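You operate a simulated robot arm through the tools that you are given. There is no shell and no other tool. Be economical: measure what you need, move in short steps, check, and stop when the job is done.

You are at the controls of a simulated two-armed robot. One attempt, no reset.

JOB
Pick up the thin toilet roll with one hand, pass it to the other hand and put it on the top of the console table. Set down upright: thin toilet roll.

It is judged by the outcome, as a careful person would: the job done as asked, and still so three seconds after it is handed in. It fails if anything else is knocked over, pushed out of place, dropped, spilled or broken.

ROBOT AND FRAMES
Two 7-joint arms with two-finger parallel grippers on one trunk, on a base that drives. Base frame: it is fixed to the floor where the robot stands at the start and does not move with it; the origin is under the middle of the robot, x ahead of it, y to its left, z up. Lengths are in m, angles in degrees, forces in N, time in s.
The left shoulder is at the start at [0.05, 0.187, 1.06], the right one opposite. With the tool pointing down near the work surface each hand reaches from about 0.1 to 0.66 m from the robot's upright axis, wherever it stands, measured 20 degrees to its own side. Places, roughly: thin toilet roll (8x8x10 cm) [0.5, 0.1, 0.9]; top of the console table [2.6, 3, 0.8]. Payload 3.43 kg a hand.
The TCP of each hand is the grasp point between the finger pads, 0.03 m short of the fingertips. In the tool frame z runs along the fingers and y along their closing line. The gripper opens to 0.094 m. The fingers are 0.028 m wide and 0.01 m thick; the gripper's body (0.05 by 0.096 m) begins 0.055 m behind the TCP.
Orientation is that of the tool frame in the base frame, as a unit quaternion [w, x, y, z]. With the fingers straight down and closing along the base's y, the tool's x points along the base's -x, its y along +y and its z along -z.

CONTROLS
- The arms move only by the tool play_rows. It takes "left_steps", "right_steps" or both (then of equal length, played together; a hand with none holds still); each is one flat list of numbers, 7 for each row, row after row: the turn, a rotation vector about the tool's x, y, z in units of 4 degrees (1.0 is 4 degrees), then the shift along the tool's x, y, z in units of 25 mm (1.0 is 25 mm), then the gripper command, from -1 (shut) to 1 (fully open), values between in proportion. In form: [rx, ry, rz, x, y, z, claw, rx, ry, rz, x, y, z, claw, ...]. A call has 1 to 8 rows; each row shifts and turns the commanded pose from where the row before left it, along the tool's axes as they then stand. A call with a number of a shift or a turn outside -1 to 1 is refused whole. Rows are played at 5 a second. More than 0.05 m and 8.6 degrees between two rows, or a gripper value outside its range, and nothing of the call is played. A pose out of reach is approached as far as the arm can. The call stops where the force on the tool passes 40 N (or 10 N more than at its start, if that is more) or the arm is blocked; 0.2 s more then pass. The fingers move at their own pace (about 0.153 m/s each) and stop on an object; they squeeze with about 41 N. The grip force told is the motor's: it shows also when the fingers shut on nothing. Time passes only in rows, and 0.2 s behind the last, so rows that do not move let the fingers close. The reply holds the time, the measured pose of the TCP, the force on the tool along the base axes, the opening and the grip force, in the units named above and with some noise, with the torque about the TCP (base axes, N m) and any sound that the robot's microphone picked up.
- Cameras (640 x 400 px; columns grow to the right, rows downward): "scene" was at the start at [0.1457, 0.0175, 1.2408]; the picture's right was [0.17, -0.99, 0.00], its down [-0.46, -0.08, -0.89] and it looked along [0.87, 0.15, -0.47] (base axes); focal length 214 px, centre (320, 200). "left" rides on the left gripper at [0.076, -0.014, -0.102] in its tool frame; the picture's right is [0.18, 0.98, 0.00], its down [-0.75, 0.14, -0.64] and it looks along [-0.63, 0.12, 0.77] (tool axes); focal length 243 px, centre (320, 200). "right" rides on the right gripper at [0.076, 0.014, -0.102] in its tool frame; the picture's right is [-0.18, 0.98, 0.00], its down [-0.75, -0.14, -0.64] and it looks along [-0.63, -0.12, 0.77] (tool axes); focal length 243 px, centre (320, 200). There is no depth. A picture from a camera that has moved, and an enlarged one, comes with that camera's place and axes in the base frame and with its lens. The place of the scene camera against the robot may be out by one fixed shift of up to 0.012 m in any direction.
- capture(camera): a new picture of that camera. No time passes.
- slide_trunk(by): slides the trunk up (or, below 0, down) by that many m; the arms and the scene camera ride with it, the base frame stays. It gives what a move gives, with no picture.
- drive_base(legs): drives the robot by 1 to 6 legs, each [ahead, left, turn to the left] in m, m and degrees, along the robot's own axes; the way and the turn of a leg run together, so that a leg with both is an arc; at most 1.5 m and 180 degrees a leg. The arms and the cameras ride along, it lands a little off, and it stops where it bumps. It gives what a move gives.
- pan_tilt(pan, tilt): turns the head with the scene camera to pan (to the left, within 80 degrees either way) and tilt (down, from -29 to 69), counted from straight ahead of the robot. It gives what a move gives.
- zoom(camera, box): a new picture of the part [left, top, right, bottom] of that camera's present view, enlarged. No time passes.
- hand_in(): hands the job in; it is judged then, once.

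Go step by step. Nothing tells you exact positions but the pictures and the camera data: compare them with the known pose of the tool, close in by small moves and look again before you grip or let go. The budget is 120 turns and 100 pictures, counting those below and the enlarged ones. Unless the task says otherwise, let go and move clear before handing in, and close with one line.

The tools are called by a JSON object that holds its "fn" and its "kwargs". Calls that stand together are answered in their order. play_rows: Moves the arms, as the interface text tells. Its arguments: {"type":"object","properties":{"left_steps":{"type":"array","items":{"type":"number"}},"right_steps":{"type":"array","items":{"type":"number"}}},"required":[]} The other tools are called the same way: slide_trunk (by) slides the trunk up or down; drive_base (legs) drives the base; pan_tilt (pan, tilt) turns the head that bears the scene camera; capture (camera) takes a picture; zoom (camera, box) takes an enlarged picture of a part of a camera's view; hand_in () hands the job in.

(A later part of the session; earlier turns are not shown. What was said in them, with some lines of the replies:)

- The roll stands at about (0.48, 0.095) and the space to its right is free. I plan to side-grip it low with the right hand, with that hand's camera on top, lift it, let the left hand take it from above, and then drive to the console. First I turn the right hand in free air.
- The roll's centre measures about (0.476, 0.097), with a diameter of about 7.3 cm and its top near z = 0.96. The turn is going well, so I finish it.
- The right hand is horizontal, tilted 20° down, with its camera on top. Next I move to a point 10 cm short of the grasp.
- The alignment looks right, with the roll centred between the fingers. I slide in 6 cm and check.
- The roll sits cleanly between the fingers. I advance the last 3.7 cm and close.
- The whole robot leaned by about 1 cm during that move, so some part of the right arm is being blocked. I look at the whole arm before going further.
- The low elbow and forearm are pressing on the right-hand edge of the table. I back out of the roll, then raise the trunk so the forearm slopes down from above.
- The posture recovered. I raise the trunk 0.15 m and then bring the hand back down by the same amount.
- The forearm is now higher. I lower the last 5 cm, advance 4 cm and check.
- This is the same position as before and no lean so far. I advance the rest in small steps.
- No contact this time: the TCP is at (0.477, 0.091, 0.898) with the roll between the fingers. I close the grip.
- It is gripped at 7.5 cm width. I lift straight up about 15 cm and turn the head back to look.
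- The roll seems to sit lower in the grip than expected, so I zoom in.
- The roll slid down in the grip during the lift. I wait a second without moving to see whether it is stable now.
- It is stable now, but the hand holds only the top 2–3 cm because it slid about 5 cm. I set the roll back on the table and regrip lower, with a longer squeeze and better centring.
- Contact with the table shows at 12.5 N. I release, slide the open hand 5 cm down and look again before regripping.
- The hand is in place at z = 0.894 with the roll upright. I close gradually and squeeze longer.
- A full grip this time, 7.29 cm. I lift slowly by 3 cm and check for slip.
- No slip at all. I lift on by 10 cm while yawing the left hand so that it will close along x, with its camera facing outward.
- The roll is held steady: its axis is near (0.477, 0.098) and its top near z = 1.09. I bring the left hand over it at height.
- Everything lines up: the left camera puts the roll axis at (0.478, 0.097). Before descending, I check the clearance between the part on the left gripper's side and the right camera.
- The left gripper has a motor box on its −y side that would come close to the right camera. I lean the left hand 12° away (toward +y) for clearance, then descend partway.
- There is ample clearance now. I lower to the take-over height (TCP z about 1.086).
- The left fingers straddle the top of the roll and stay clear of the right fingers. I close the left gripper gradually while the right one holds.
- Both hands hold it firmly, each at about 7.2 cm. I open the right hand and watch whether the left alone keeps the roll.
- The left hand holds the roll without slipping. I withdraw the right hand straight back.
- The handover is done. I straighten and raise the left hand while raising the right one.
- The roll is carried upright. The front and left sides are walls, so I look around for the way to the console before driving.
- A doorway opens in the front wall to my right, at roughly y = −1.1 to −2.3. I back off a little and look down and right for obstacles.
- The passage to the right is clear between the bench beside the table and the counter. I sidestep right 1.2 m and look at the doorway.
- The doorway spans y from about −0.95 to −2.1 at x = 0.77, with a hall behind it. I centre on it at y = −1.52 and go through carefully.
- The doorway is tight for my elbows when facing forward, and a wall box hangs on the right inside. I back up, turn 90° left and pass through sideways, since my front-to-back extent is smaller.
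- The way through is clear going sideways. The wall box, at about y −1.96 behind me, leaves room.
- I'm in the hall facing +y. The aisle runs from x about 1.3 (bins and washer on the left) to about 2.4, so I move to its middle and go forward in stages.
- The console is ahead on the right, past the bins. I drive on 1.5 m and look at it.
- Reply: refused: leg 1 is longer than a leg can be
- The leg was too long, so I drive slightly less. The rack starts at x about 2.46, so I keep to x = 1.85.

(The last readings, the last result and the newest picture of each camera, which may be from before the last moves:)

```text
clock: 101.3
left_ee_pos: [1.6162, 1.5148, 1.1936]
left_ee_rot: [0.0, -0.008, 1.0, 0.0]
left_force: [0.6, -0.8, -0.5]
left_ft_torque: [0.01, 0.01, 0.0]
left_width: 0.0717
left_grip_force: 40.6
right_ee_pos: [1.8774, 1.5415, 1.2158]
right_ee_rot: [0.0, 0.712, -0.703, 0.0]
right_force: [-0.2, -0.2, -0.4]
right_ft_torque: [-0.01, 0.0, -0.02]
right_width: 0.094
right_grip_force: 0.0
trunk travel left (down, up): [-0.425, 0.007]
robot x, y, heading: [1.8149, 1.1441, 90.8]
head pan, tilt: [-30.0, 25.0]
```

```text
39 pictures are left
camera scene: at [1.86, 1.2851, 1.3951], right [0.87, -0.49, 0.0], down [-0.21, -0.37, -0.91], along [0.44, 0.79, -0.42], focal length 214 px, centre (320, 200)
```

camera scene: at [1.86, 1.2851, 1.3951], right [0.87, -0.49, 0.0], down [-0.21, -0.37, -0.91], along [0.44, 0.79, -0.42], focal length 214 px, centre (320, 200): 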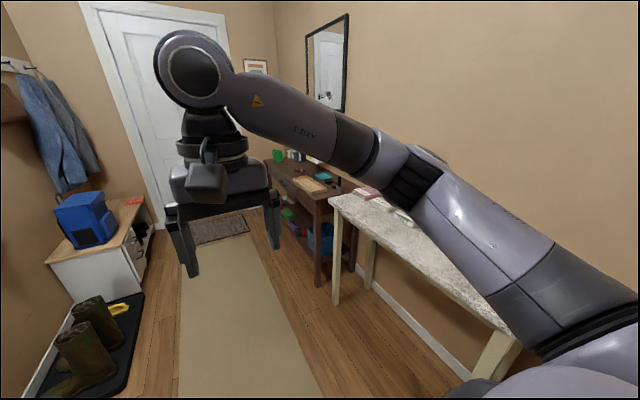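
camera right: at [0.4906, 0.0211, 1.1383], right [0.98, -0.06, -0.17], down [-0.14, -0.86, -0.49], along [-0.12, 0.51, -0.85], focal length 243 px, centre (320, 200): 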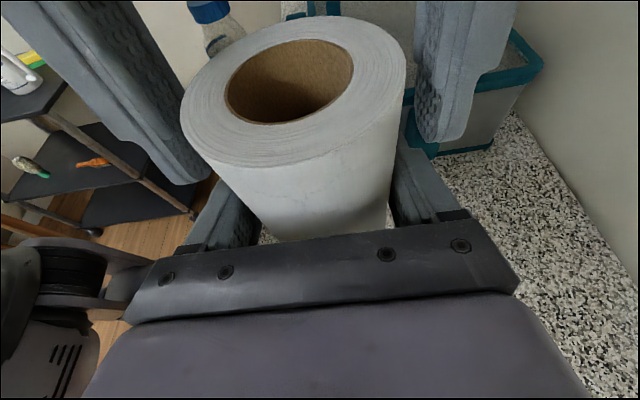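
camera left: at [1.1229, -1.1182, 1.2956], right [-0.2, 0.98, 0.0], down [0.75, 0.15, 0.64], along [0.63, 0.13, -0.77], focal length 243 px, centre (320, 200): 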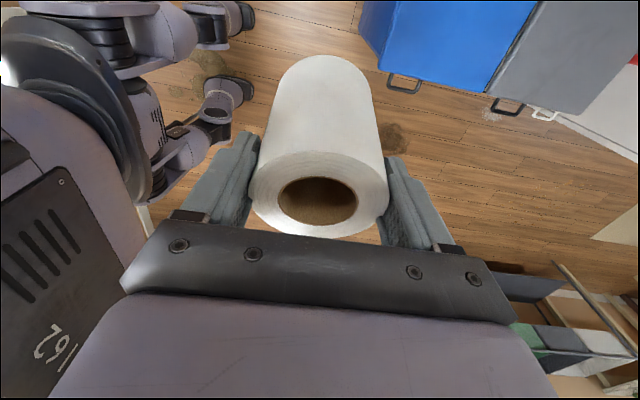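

The brown wooden table ahead on the right (front edge x about 2.5, y about 2.45–3.6) is the console. I drive up beside it and turn to face it.

{"fn": "drive_base", "kwargs": {"legs": [[1.45, 0, 0], [0.1, 0, 0], [0, 0, -90]]}}

{"fn": "pan_tilt", "kwargs": {"pan": 15, "tilt": 35}}

{"fn": "capture", "kwargs": {"camera": "scene"}}

{"fn": "capture", "kwargs": {"camera": "left"}}

```text
clock: 113.2
left_ee_pos: [2.1795, 2.8965, 1.1927]
left_ee_rot: [0.0, 0.708, 0.706, 0.0]
left_force: [0.2, 0.3, -1.3]
left_ft_torque: [0.02, -0.03, -0.01]
left_width: 0.0717
left_grip_force: 41.1
right_ee_pos: [2.202, 2.6335, 1.2178]
right_ee_rot: [0.0, 0.005, 1.0, 0.0]
right_force: [-1.0, 0.7, -0.3]
right_ft_torque: [0.01, 0.01, 0.0]
right_width: 0.094
right_grip_force: 0.0
trunk travel left (down, up): [-0.425, 0.007]
robot x, y, heading: [1.8053, 2.7035, -0.5]
head pan, tilt: [-30.0, 25.0]
```

```text
clock: 114.3
left_ee_pos: [2.1808, 2.8986, 1.1939]
left_ee_rot: [0.0, 0.709, 0.705, 0.0]
left_force: [-0.1, 0.6, -1.1]
left_ft_torque: [-0.02, -0.02, 0.0]
left_width: 0.0715
left_grip_force: 40.9
right_ee_pos: [2.2023, 2.6342, 1.2176]
right_ee_rot: [0.001, 0.005, 1.0, 0.0]
right_force: [-0.5, -0.7, 0.0]
right_ft_torque: [0.0, 0.0, 0.01]
right_width: 0.0941
right_grip_force: 0.0
trunk travel left (down, up): [-0.425, 0.007]
robot x, y, heading: [1.8082, 2.7011, -0.3]
head pan, tilt: [15.0, 35.0]
```

```text
38 pictures are left
camera scene: at [1.9465, 2.7259, 1.3794], right [0.25, -0.97, 0.0], down [-0.56, -0.14, -0.82], along [0.79, 0.21, -0.57], focal length 214 px, centre (320, 200)
```

scene: 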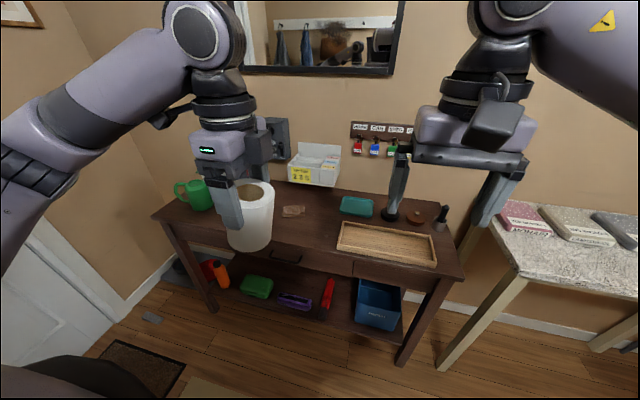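

```text
37 pictures are left
camera left: at [2.1676, 2.974, 1.2956], right [0.98, 0.18, 0.0], down [0.14, -0.75, 0.64], along [0.11, -0.63, -0.77], focal length 243 px, centre (320, 200)
```

left: 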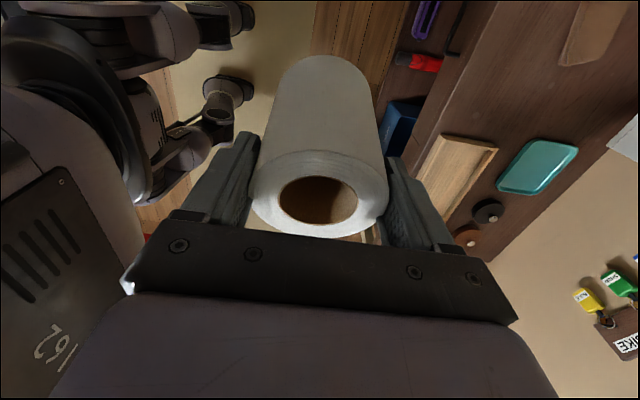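

The console top (front edge x about 2.455) has free space left of the centre, around (2.57, 3.2). I shift left 0.3 m, then look at that spot unobstructed before moving in.

{"fn": "drive_base", "kwargs": {"legs": [[0, 0.3, 0.3], [0.22, 0, 0]]}}

{"fn": "capture", "kwargs": {"camera": "scene"}}

{"fn": "capture", "kwargs": {"camera": "left"}}

{"fn": "capture", "kwargs": {"camera": "right"}}

```text
clock: 117.6
left_ee_pos: [2.4015, 3.1959, 1.1921]
left_ee_rot: [-0.001, 0.708, 0.706, 0.0]
left_force: [-0.6, 1.1, -1.5]
left_ft_torque: [-0.02, 0.01, 0.03]
left_width: 0.0719
left_grip_force: 40.8
right_ee_pos: [2.4235, 2.9325, 1.2167]
right_ee_rot: [-0.001, 0.003, 1.0, 0.0]
right_force: [-1.0, -0.5, 0.2]
right_ft_torque: [-0.02, -0.01, 0.01]
right_width: 0.0939
right_grip_force: 0.1
trunk travel left (down, up): [-0.425, 0.007]
robot x, y, heading: [2.0266, 2.9999, -0.7]
head pan, tilt: [15.0, 35.0]
```

```text
36 pictures are left
camera scene: at [2.167, 3.0248, 1.3793], right [0.25, -0.97, 0.0], down [-0.56, -0.15, -0.82], along [0.79, 0.21, -0.57], focal length 214 px, centre (320, 200)
```

scene: 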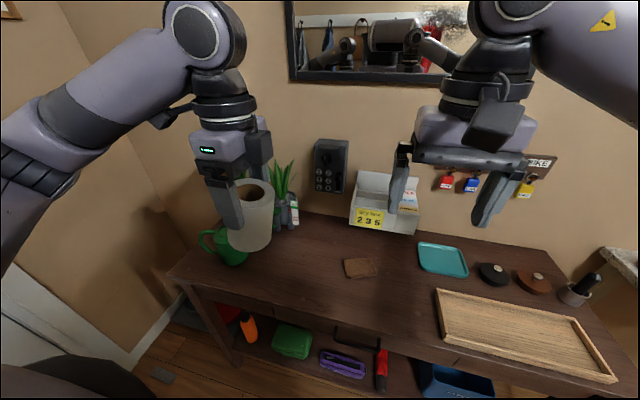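

```text
35 pictures are left
camera left: at [2.3874, 3.2734, 1.2954], right [0.98, 0.18, 0.0], down [0.14, -0.75, 0.64], along [0.12, -0.63, -0.77], focal length 243 px, centre (320, 200)
```

left: 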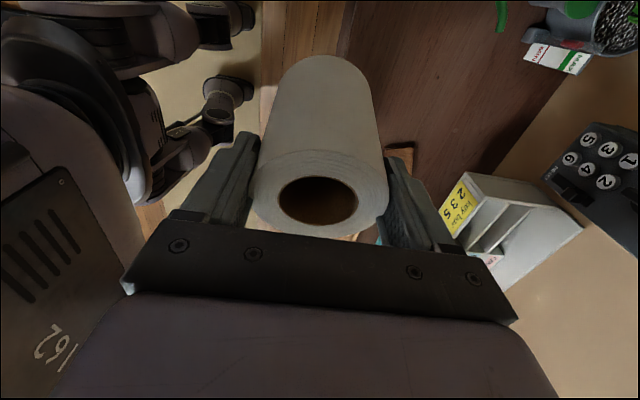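

```text
34 pictures are left
camera right: at [2.3464, 2.9481, 1.3184], right [0.19, 0.98, 0.0], down [0.75, -0.15, 0.64], along [0.63, -0.12, -0.77], focal length 243 px, centre (320, 200)
```

right: 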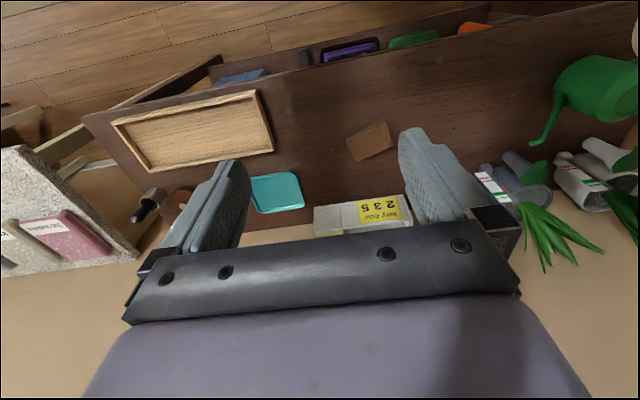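

The free spot at about (2.56, 3.18) is confirmed: the coaster is at (2.62, 3.01), the watering-can spout is beyond y 3.35, and the pots are at x about 2.83. I move up, lower the trunk and extend the left hand over it.

{"fn": "drive_base", "kwargs": {"legs": [[0.08, 0, 0]]}}

{"fn": "slide_trunk", "kwargs": {"by": -0.17}}

{"fn": "capture", "kwargs": {"camera": "scene"}}

```text
clock: 118.7
left_ee_pos: [2.4822, 3.1967, 1.1921]
left_ee_rot: [0.0, 0.709, 0.705, 0.0]
left_force: [1.3, 0.4, -1.2]
left_ft_torque: [0.01, 0.01, 0.0]
left_width: 0.072
left_grip_force: 41.1
right_ee_pos: [2.5018, 2.9329, 1.2169]
right_ee_rot: [0.0, 0.003, 1.0, 0.0]
right_force: [-0.3, -0.1, 0.2]
right_ft_torque: [-0.03, 0.01, -0.02]
right_width: 0.094
right_grip_force: 0.0
trunk travel left (down, up): [-0.425, 0.007]
robot x, y, heading: [2.1025, 2.9988, -0.5]
head pan, tilt: [15.0, 35.0]
```

```text
clock: 120.6
left_ee_pos: [2.4806, 3.1953, 1.0231]
left_ee_rot: [-0.001, 0.708, 0.706, 0.0]
left_force: [0.8, 0.2, -1.3]
left_ft_torque: [0.01, 0.02, 0.01]
left_width: 0.0717
left_grip_force: 41.4
right_ee_pos: [2.5016, 2.9332, 1.0464]
right_ee_rot: [0.001, 0.003, 1.0, 0.0]
right_force: [0.5, 0.5, -0.3]
right_ft_torque: [0.0, 0.03, -0.02]
right_width: 0.094
right_grip_force: 0.1
trunk travel left (down, up): [-0.255, 0.177]
robot x, y, heading: [2.1043, 3.0007, -0.2]
head pan, tilt: [15.0, 35.0]
```

```text
33 pictures are left
camera scene: at [2.2458, 3.0243, 1.2095], right [0.25, -0.97, 0.0], down [-0.55, -0.15, -0.82], along [0.79, 0.21, -0.57], focal length 214 px, centre (320, 200)
```

scene: 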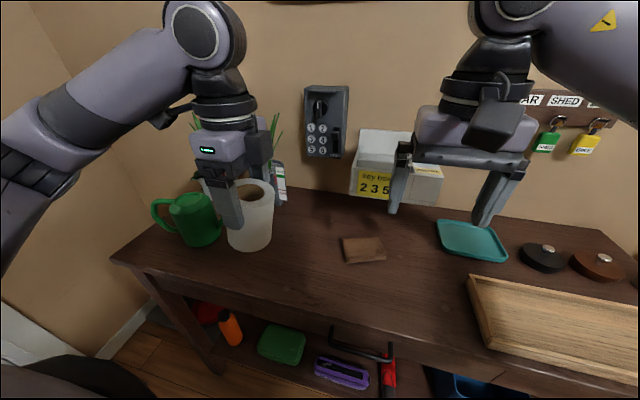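

Clear. I extend the left hand 8 cm forward and lower it most of the way.

{"fn": "play_rows", "kwargs": {"left_steps": [0, 0, 0, -0.15, 0.8, 0, -1, 0, 0, 0, -0.15, 0.8, 0, -1, 0, 0, 0, -0.15, 0.8, 0, -1, 0, 0, 0, -0.15, 0.8, 0, -1, 0, 0, 0, 0, 0, 0.8, -1, 0, 0, 0, 0, 0, 0.8, -1, 0, 0, 0, 0, 0, 0.8, -1, 0, 0, 0, 0, 0, 0.8, -1]}}

{"fn": "zoom", "kwargs": {"camera": "scene", "box": [140, 120, 380, 320]}}

{"fn": "capture", "kwargs": {"camera": "left"}}

{"fn": "capture", "kwargs": {"camera": "right"}}

```text
clock: 122.4
left_ee_pos: [2.5601, 3.1805, 0.9418]
left_ee_rot: [0.0, 0.709, 0.706, 0.0]
left_force: [-0.5, 0.6, -1.0]
left_ft_torque: [0.02, -0.01, 0.05]
left_width: 0.0722
left_grip_force: 40.8
right_ee_pos: [2.5028, 2.9331, 1.0464]
right_ee_rot: [0.0, 0.003, 1.0, 0.0]
right_force: [-0.9, -0.5, 0.0]
right_ft_torque: [-0.03, 0.0, 0.0]
right_width: 0.0941
right_grip_force: 0.0
trunk travel left (down, up): [-0.255, 0.177]
robot x, y, heading: [2.1038, 2.997, -0.3]
head pan, tilt: [15.0, 35.0]
```

```text
2.00 times, centred on (260, 220) of scene
camera zoom: at [2.2459, 3.0243, 1.2094], right [0.25, -0.97, 0.0], down [-0.56, -0.15, -0.82], along [0.79, 0.21, -0.57], focal length 429 px, centre (440, 160)
```

zoom: 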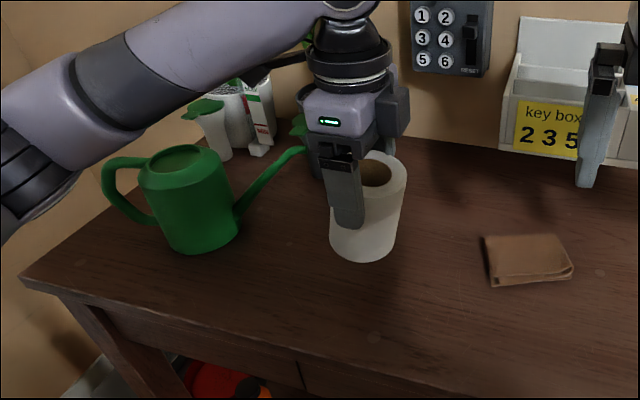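

```text
31 pictures are left
camera left: at [2.5463, 3.2574, 1.0452], right [0.98, 0.18, 0.0], down [0.14, -0.75, 0.64], along [0.12, -0.63, -0.77], focal length 243 px, centre (320, 200)
```

left: 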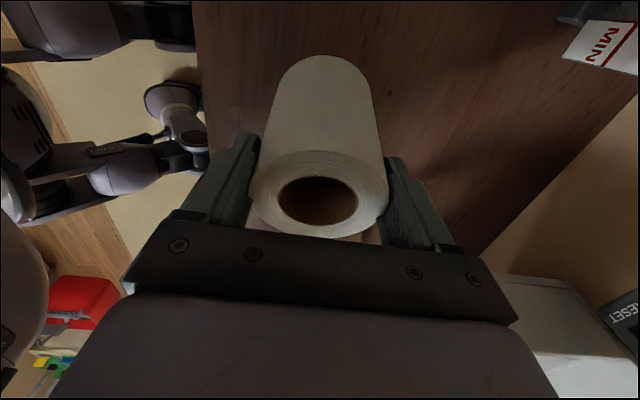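

```text
30 pictures are left
camera right: at [2.4253, 2.9476, 1.1487], right [0.19, 0.98, 0.0], down [0.75, -0.15, 0.64], along [0.63, -0.12, -0.77], focal length 243 px, centre (320, 200)
```

right: 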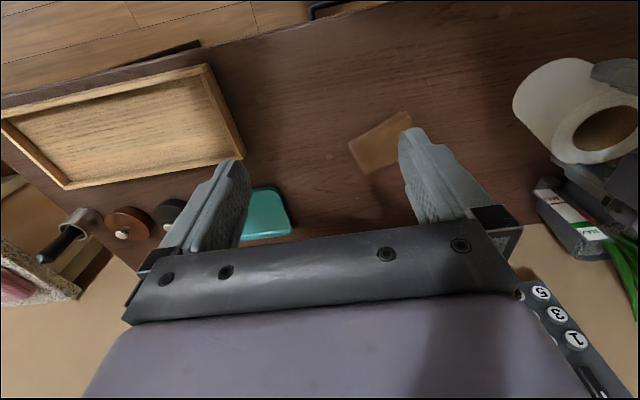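

The watering-can spout tip is near (2.59, 3.28), close to my hand camera. I shift the roll 3 cm right and 1.5 cm nearer for clearance, then lower gently.

{"fn": "play_rows", "kwargs": {"left_steps": [0, 0, 0, -0.6, -0.3, 0, -1, 0, 0, 0, -0.6, -0.3, 0, -1, 0, 0, 0, 0, 0, 0.6, -1, 0, 0, 0, 0, 0, 0.5, -1, 0, 0, 0, 0, 0, 0.3, -1]}}

{"fn": "zoom", "kwargs": {"camera": "scene", "box": [180, 140, 340, 280]}}

```text
clock: 123.6
left_ee_pos: [2.5456, 3.152, 0.9078]
left_ee_rot: [0.001, 0.709, 0.706, 0.001]
left_force: [-0.1, 0.3, -0.6]
left_ft_torque: [0.04, 0.01, 0.02]
left_width: 0.0719
left_grip_force: 40.6
right_ee_pos: [2.5029, 2.9332, 1.0466]
right_ee_rot: [0.0, 0.003, 1.0, 0.0]
right_force: [0.6, 0.4, -0.4]
right_ft_torque: [0.0, 0.02, -0.03]
right_width: 0.0941
right_grip_force: 0.0
trunk travel left (down, up): [-0.255, 0.177]
robot x, y, heading: [2.1049, 3.0017, -0.5]
head pan, tilt: [15.0, 35.0]
```

```text
2.86 times, centred on (260, 210) of scene
camera zoom: at [2.2459, 3.0243, 1.2094], right [0.25, -0.97, 0.0], down [-0.55, -0.15, -0.82], along [0.79, 0.21, -0.57], focal length 613 px, centre (491, 171)
```

zoom: 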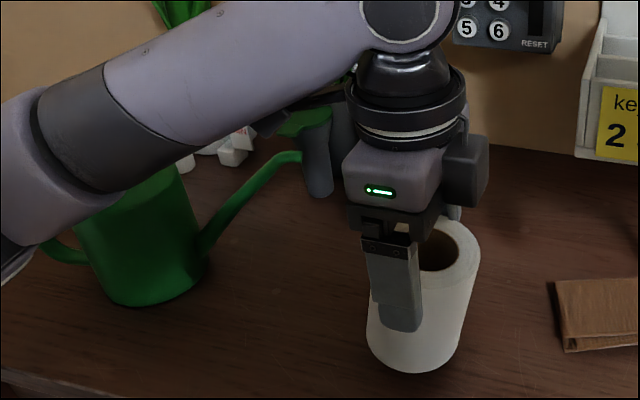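

Clear so far; the forearm passes in front of the can. I lower in small steps until it touches.

{"fn": "play_rows", "kwargs": {"left_steps": [0, 0, 0, 0, 0, 0.2, -1, 0, 0, 0, 0, 0, 0.2, -1]}}

{"fn": "play_rows", "kwargs": {"left_steps": [0, 0, 0, 0, 0, 0.16, -1]}}

{"fn": "zoom", "kwargs": {"camera": "scene", "box": [180, 140, 340, 280]}}

```text
clock: 124.2
left_ee_pos: [2.5454, 3.1505, 0.8964]
left_ee_rot: [0.001, 0.708, 0.706, 0.001]
left_force: [0.2, -1.0, -1.2]
left_ft_torque: [-0.01, 0.0, 0.0]
left_width: 0.0718
left_grip_force: 40.6
right_ee_pos: [2.5013, 2.9322, 1.0462]
right_ee_rot: [0.0, 0.003, 1.0, -0.001]
right_force: [0.7, -0.4, 0.0]
right_ft_torque: [0.0, -0.01, -0.03]
right_width: 0.0938
right_grip_force: 0.0
trunk travel left (down, up): [-0.255, 0.177]
robot x, y, heading: [2.1114, 2.998, -0.6]
head pan, tilt: [15.0, 35.0]
```

```text
clock: 124.6
left_ee_pos: [2.5448, 3.151, 0.894]
left_ee_rot: [0.001, 0.708, 0.706, -0.001]
left_force: [-0.1, 2.5, 4.6]
left_ft_torque: [0.01, 0.12, -0.06]
left_width: 0.0718
left_grip_force: 40.9
right_ee_pos: [2.5017, 2.9328, 1.0492]
right_ee_rot: [0.0, 0.002, 1.0, 0.0]
right_force: [-0.5, 0.7, -0.6]
right_ft_torque: [0.02, 0.0, 0.0]
right_width: 0.0941
right_grip_force: 0.0
trunk travel left (down, up): [-0.255, 0.177]
robot x, y, heading: [2.1037, 3.0, -0.3]
head pan, tilt: [15.0, 35.0]
```

```text
2.86 times, centred on (260, 210) of scene
camera zoom: at [2.2454, 3.0243, 1.2096], right [0.25, -0.97, 0.0], down [-0.55, -0.15, -0.82], along [0.79, 0.21, -0.57], focal length 613 px, centre (491, 171)
```

zoom: 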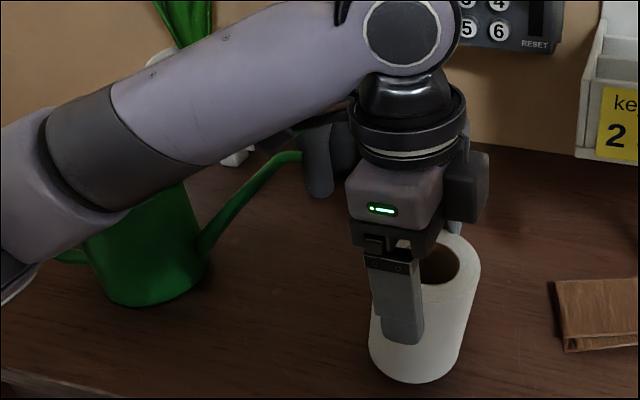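

The roll touches the top at 4.6 N, as expected for this height. I settle 1 mm more, then open gradually and look.

{"fn": "play_rows", "kwargs": {"left_steps": [0, 0, 0, 0, 0, 0.04, -1, 0, 0, 0, 0, 0, 0, 0.5, 0, 0, 0, 0, 0, 0, 0.7, 0, 0, 0, 0, 0, 0, 1, 0, 0, 0, 0, 0, 0, 1]}}

{"fn": "zoom", "kwargs": {"camera": "scene", "box": [180, 140, 340, 280]}}

{"fn": "capture", "kwargs": {"camera": "left"}}

```text
clock: 125.8
left_ee_pos: [2.5446, 3.1492, 0.8925]
left_ee_rot: [0.0, 0.709, 0.706, 0.0]
left_force: [-0.2, -0.5, -0.3]
left_ft_torque: [0.0, 0.01, 0.0]
left_width: 0.094
left_grip_force: 0.2
right_ee_pos: [2.5022, 2.9321, 1.0482]
right_ee_rot: [0.0, 0.003, 1.0, -0.001]
right_force: [0.7, -0.4, 0.0]
right_ft_torque: [-0.02, -0.03, 0.0]
right_width: 0.0941
right_grip_force: 0.1
trunk travel left (down, up): [-0.255, 0.177]
robot x, y, heading: [2.102, 2.9995, -0.7]
head pan, tilt: [15.0, 35.0]
```

```text
2.86 times, centred on (260, 210) of scene
camera zoom: at [2.2458, 3.0242, 1.2094], right [0.25, -0.97, 0.0], down [-0.55, -0.15, -0.82], along [0.79, 0.21, -0.57], focal length 613 px, centre (491, 171)
```

zoom: 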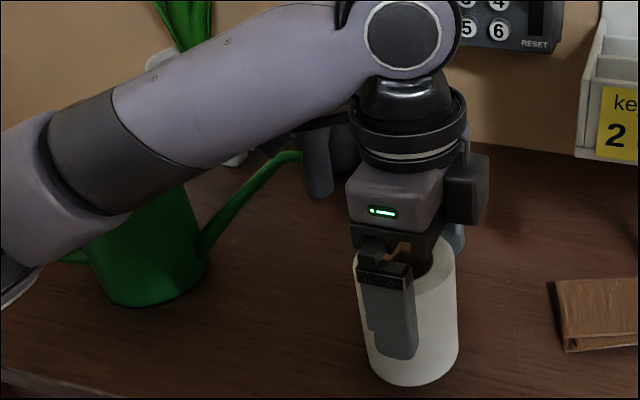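

```text
26 pictures are left
camera left: at [2.5311, 3.2273, 0.9956], right [0.98, 0.18, 0.0], down [0.14, -0.75, 0.64], along [0.12, -0.63, -0.77], focal length 243 px, centre (320, 200)
```

left: 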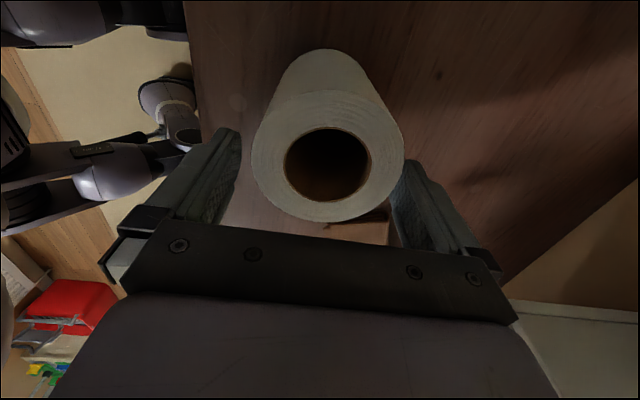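

The roll stands flat on its base. It sits slightly toward the +x finger, so I centre the hand by 5 mm and rise straight up.

{"fn": "play_rows", "kwargs": {"left_steps": [0, 0, 0, 0, 0.2, 0, 1, 0, 0, 0, 0, 0, -0.3, 1, 0, 0, 0, 0, 0, -0.6, 1, 0, 0, 0, 0, 0, -0.8, 1, 0, 0, 0, 0, 0, -0.8, 1, 0, 0, 0, 0, 0, -0.8, 1, 0, 0, 0, 0, 0, -0.8, 1, 0, 0, 0, 0, 0, -0.8, 1]}}

{"fn": "capture", "kwargs": {"camera": "scene"}}

{"fn": "capture", "kwargs": {"camera": "left"}}

```text
clock: 127.6
left_ee_pos: [2.5504, 3.151, 1.0152]
left_ee_rot: [0.001, 0.709, 0.706, 0.0]
left_force: [0.6, -0.8, -0.3]
left_ft_torque: [0.03, 0.0, -0.02]
left_width: 0.0942
left_grip_force: 0.1
right_ee_pos: [2.5009, 2.9328, 1.0476]
right_ee_rot: [0.0, 0.003, 1.0, 0.001]
right_force: [-0.5, 0.7, 0.0]
right_ft_torque: [0.03, -0.03, 0.0]
right_width: 0.0941
right_grip_force: 0.0
trunk travel left (down, up): [-0.255, 0.177]
robot x, y, heading: [2.106, 3.0027, -0.5]
head pan, tilt: [15.0, 35.0]
```

```text
25 pictures are left
camera scene: at [2.2457, 3.0242, 1.2094], right [0.25, -0.97, 0.0], down [-0.55, -0.15, -0.82], along [0.79, 0.21, -0.57], focal length 214 px, centre (320, 200)
```

scene: 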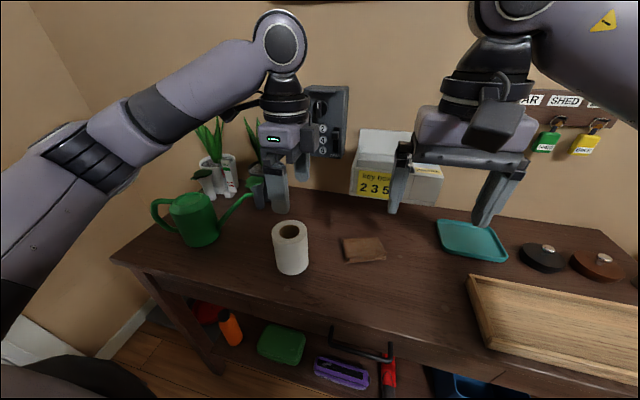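

```text
24 pictures are left
camera left: at [2.5352, 3.2275, 1.1187], right [0.98, 0.18, 0.0], down [0.14, -0.75, 0.64], along [0.12, -0.63, -0.77], focal length 243 px, centre (320, 200)
```

left: 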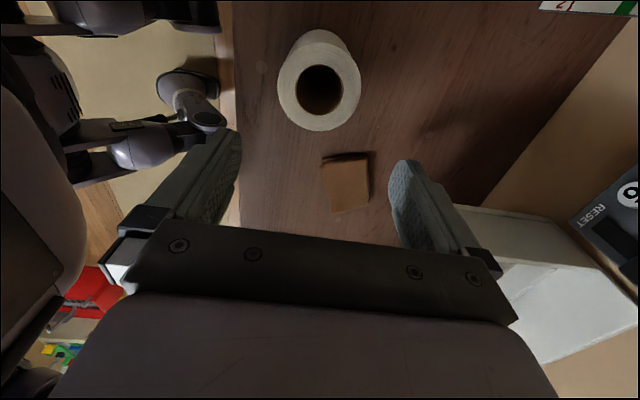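

The roll stands upright on the console, clear of the other items, and both hands are open and clear. I hand in.

{"fn": "hand_in", "kwargs": {}}

```text
The job is handed in.
```

The thin toilet roll is standing upright on the console table, passed from the right hand to the left on the way, and nothing else was knocked over or moved.
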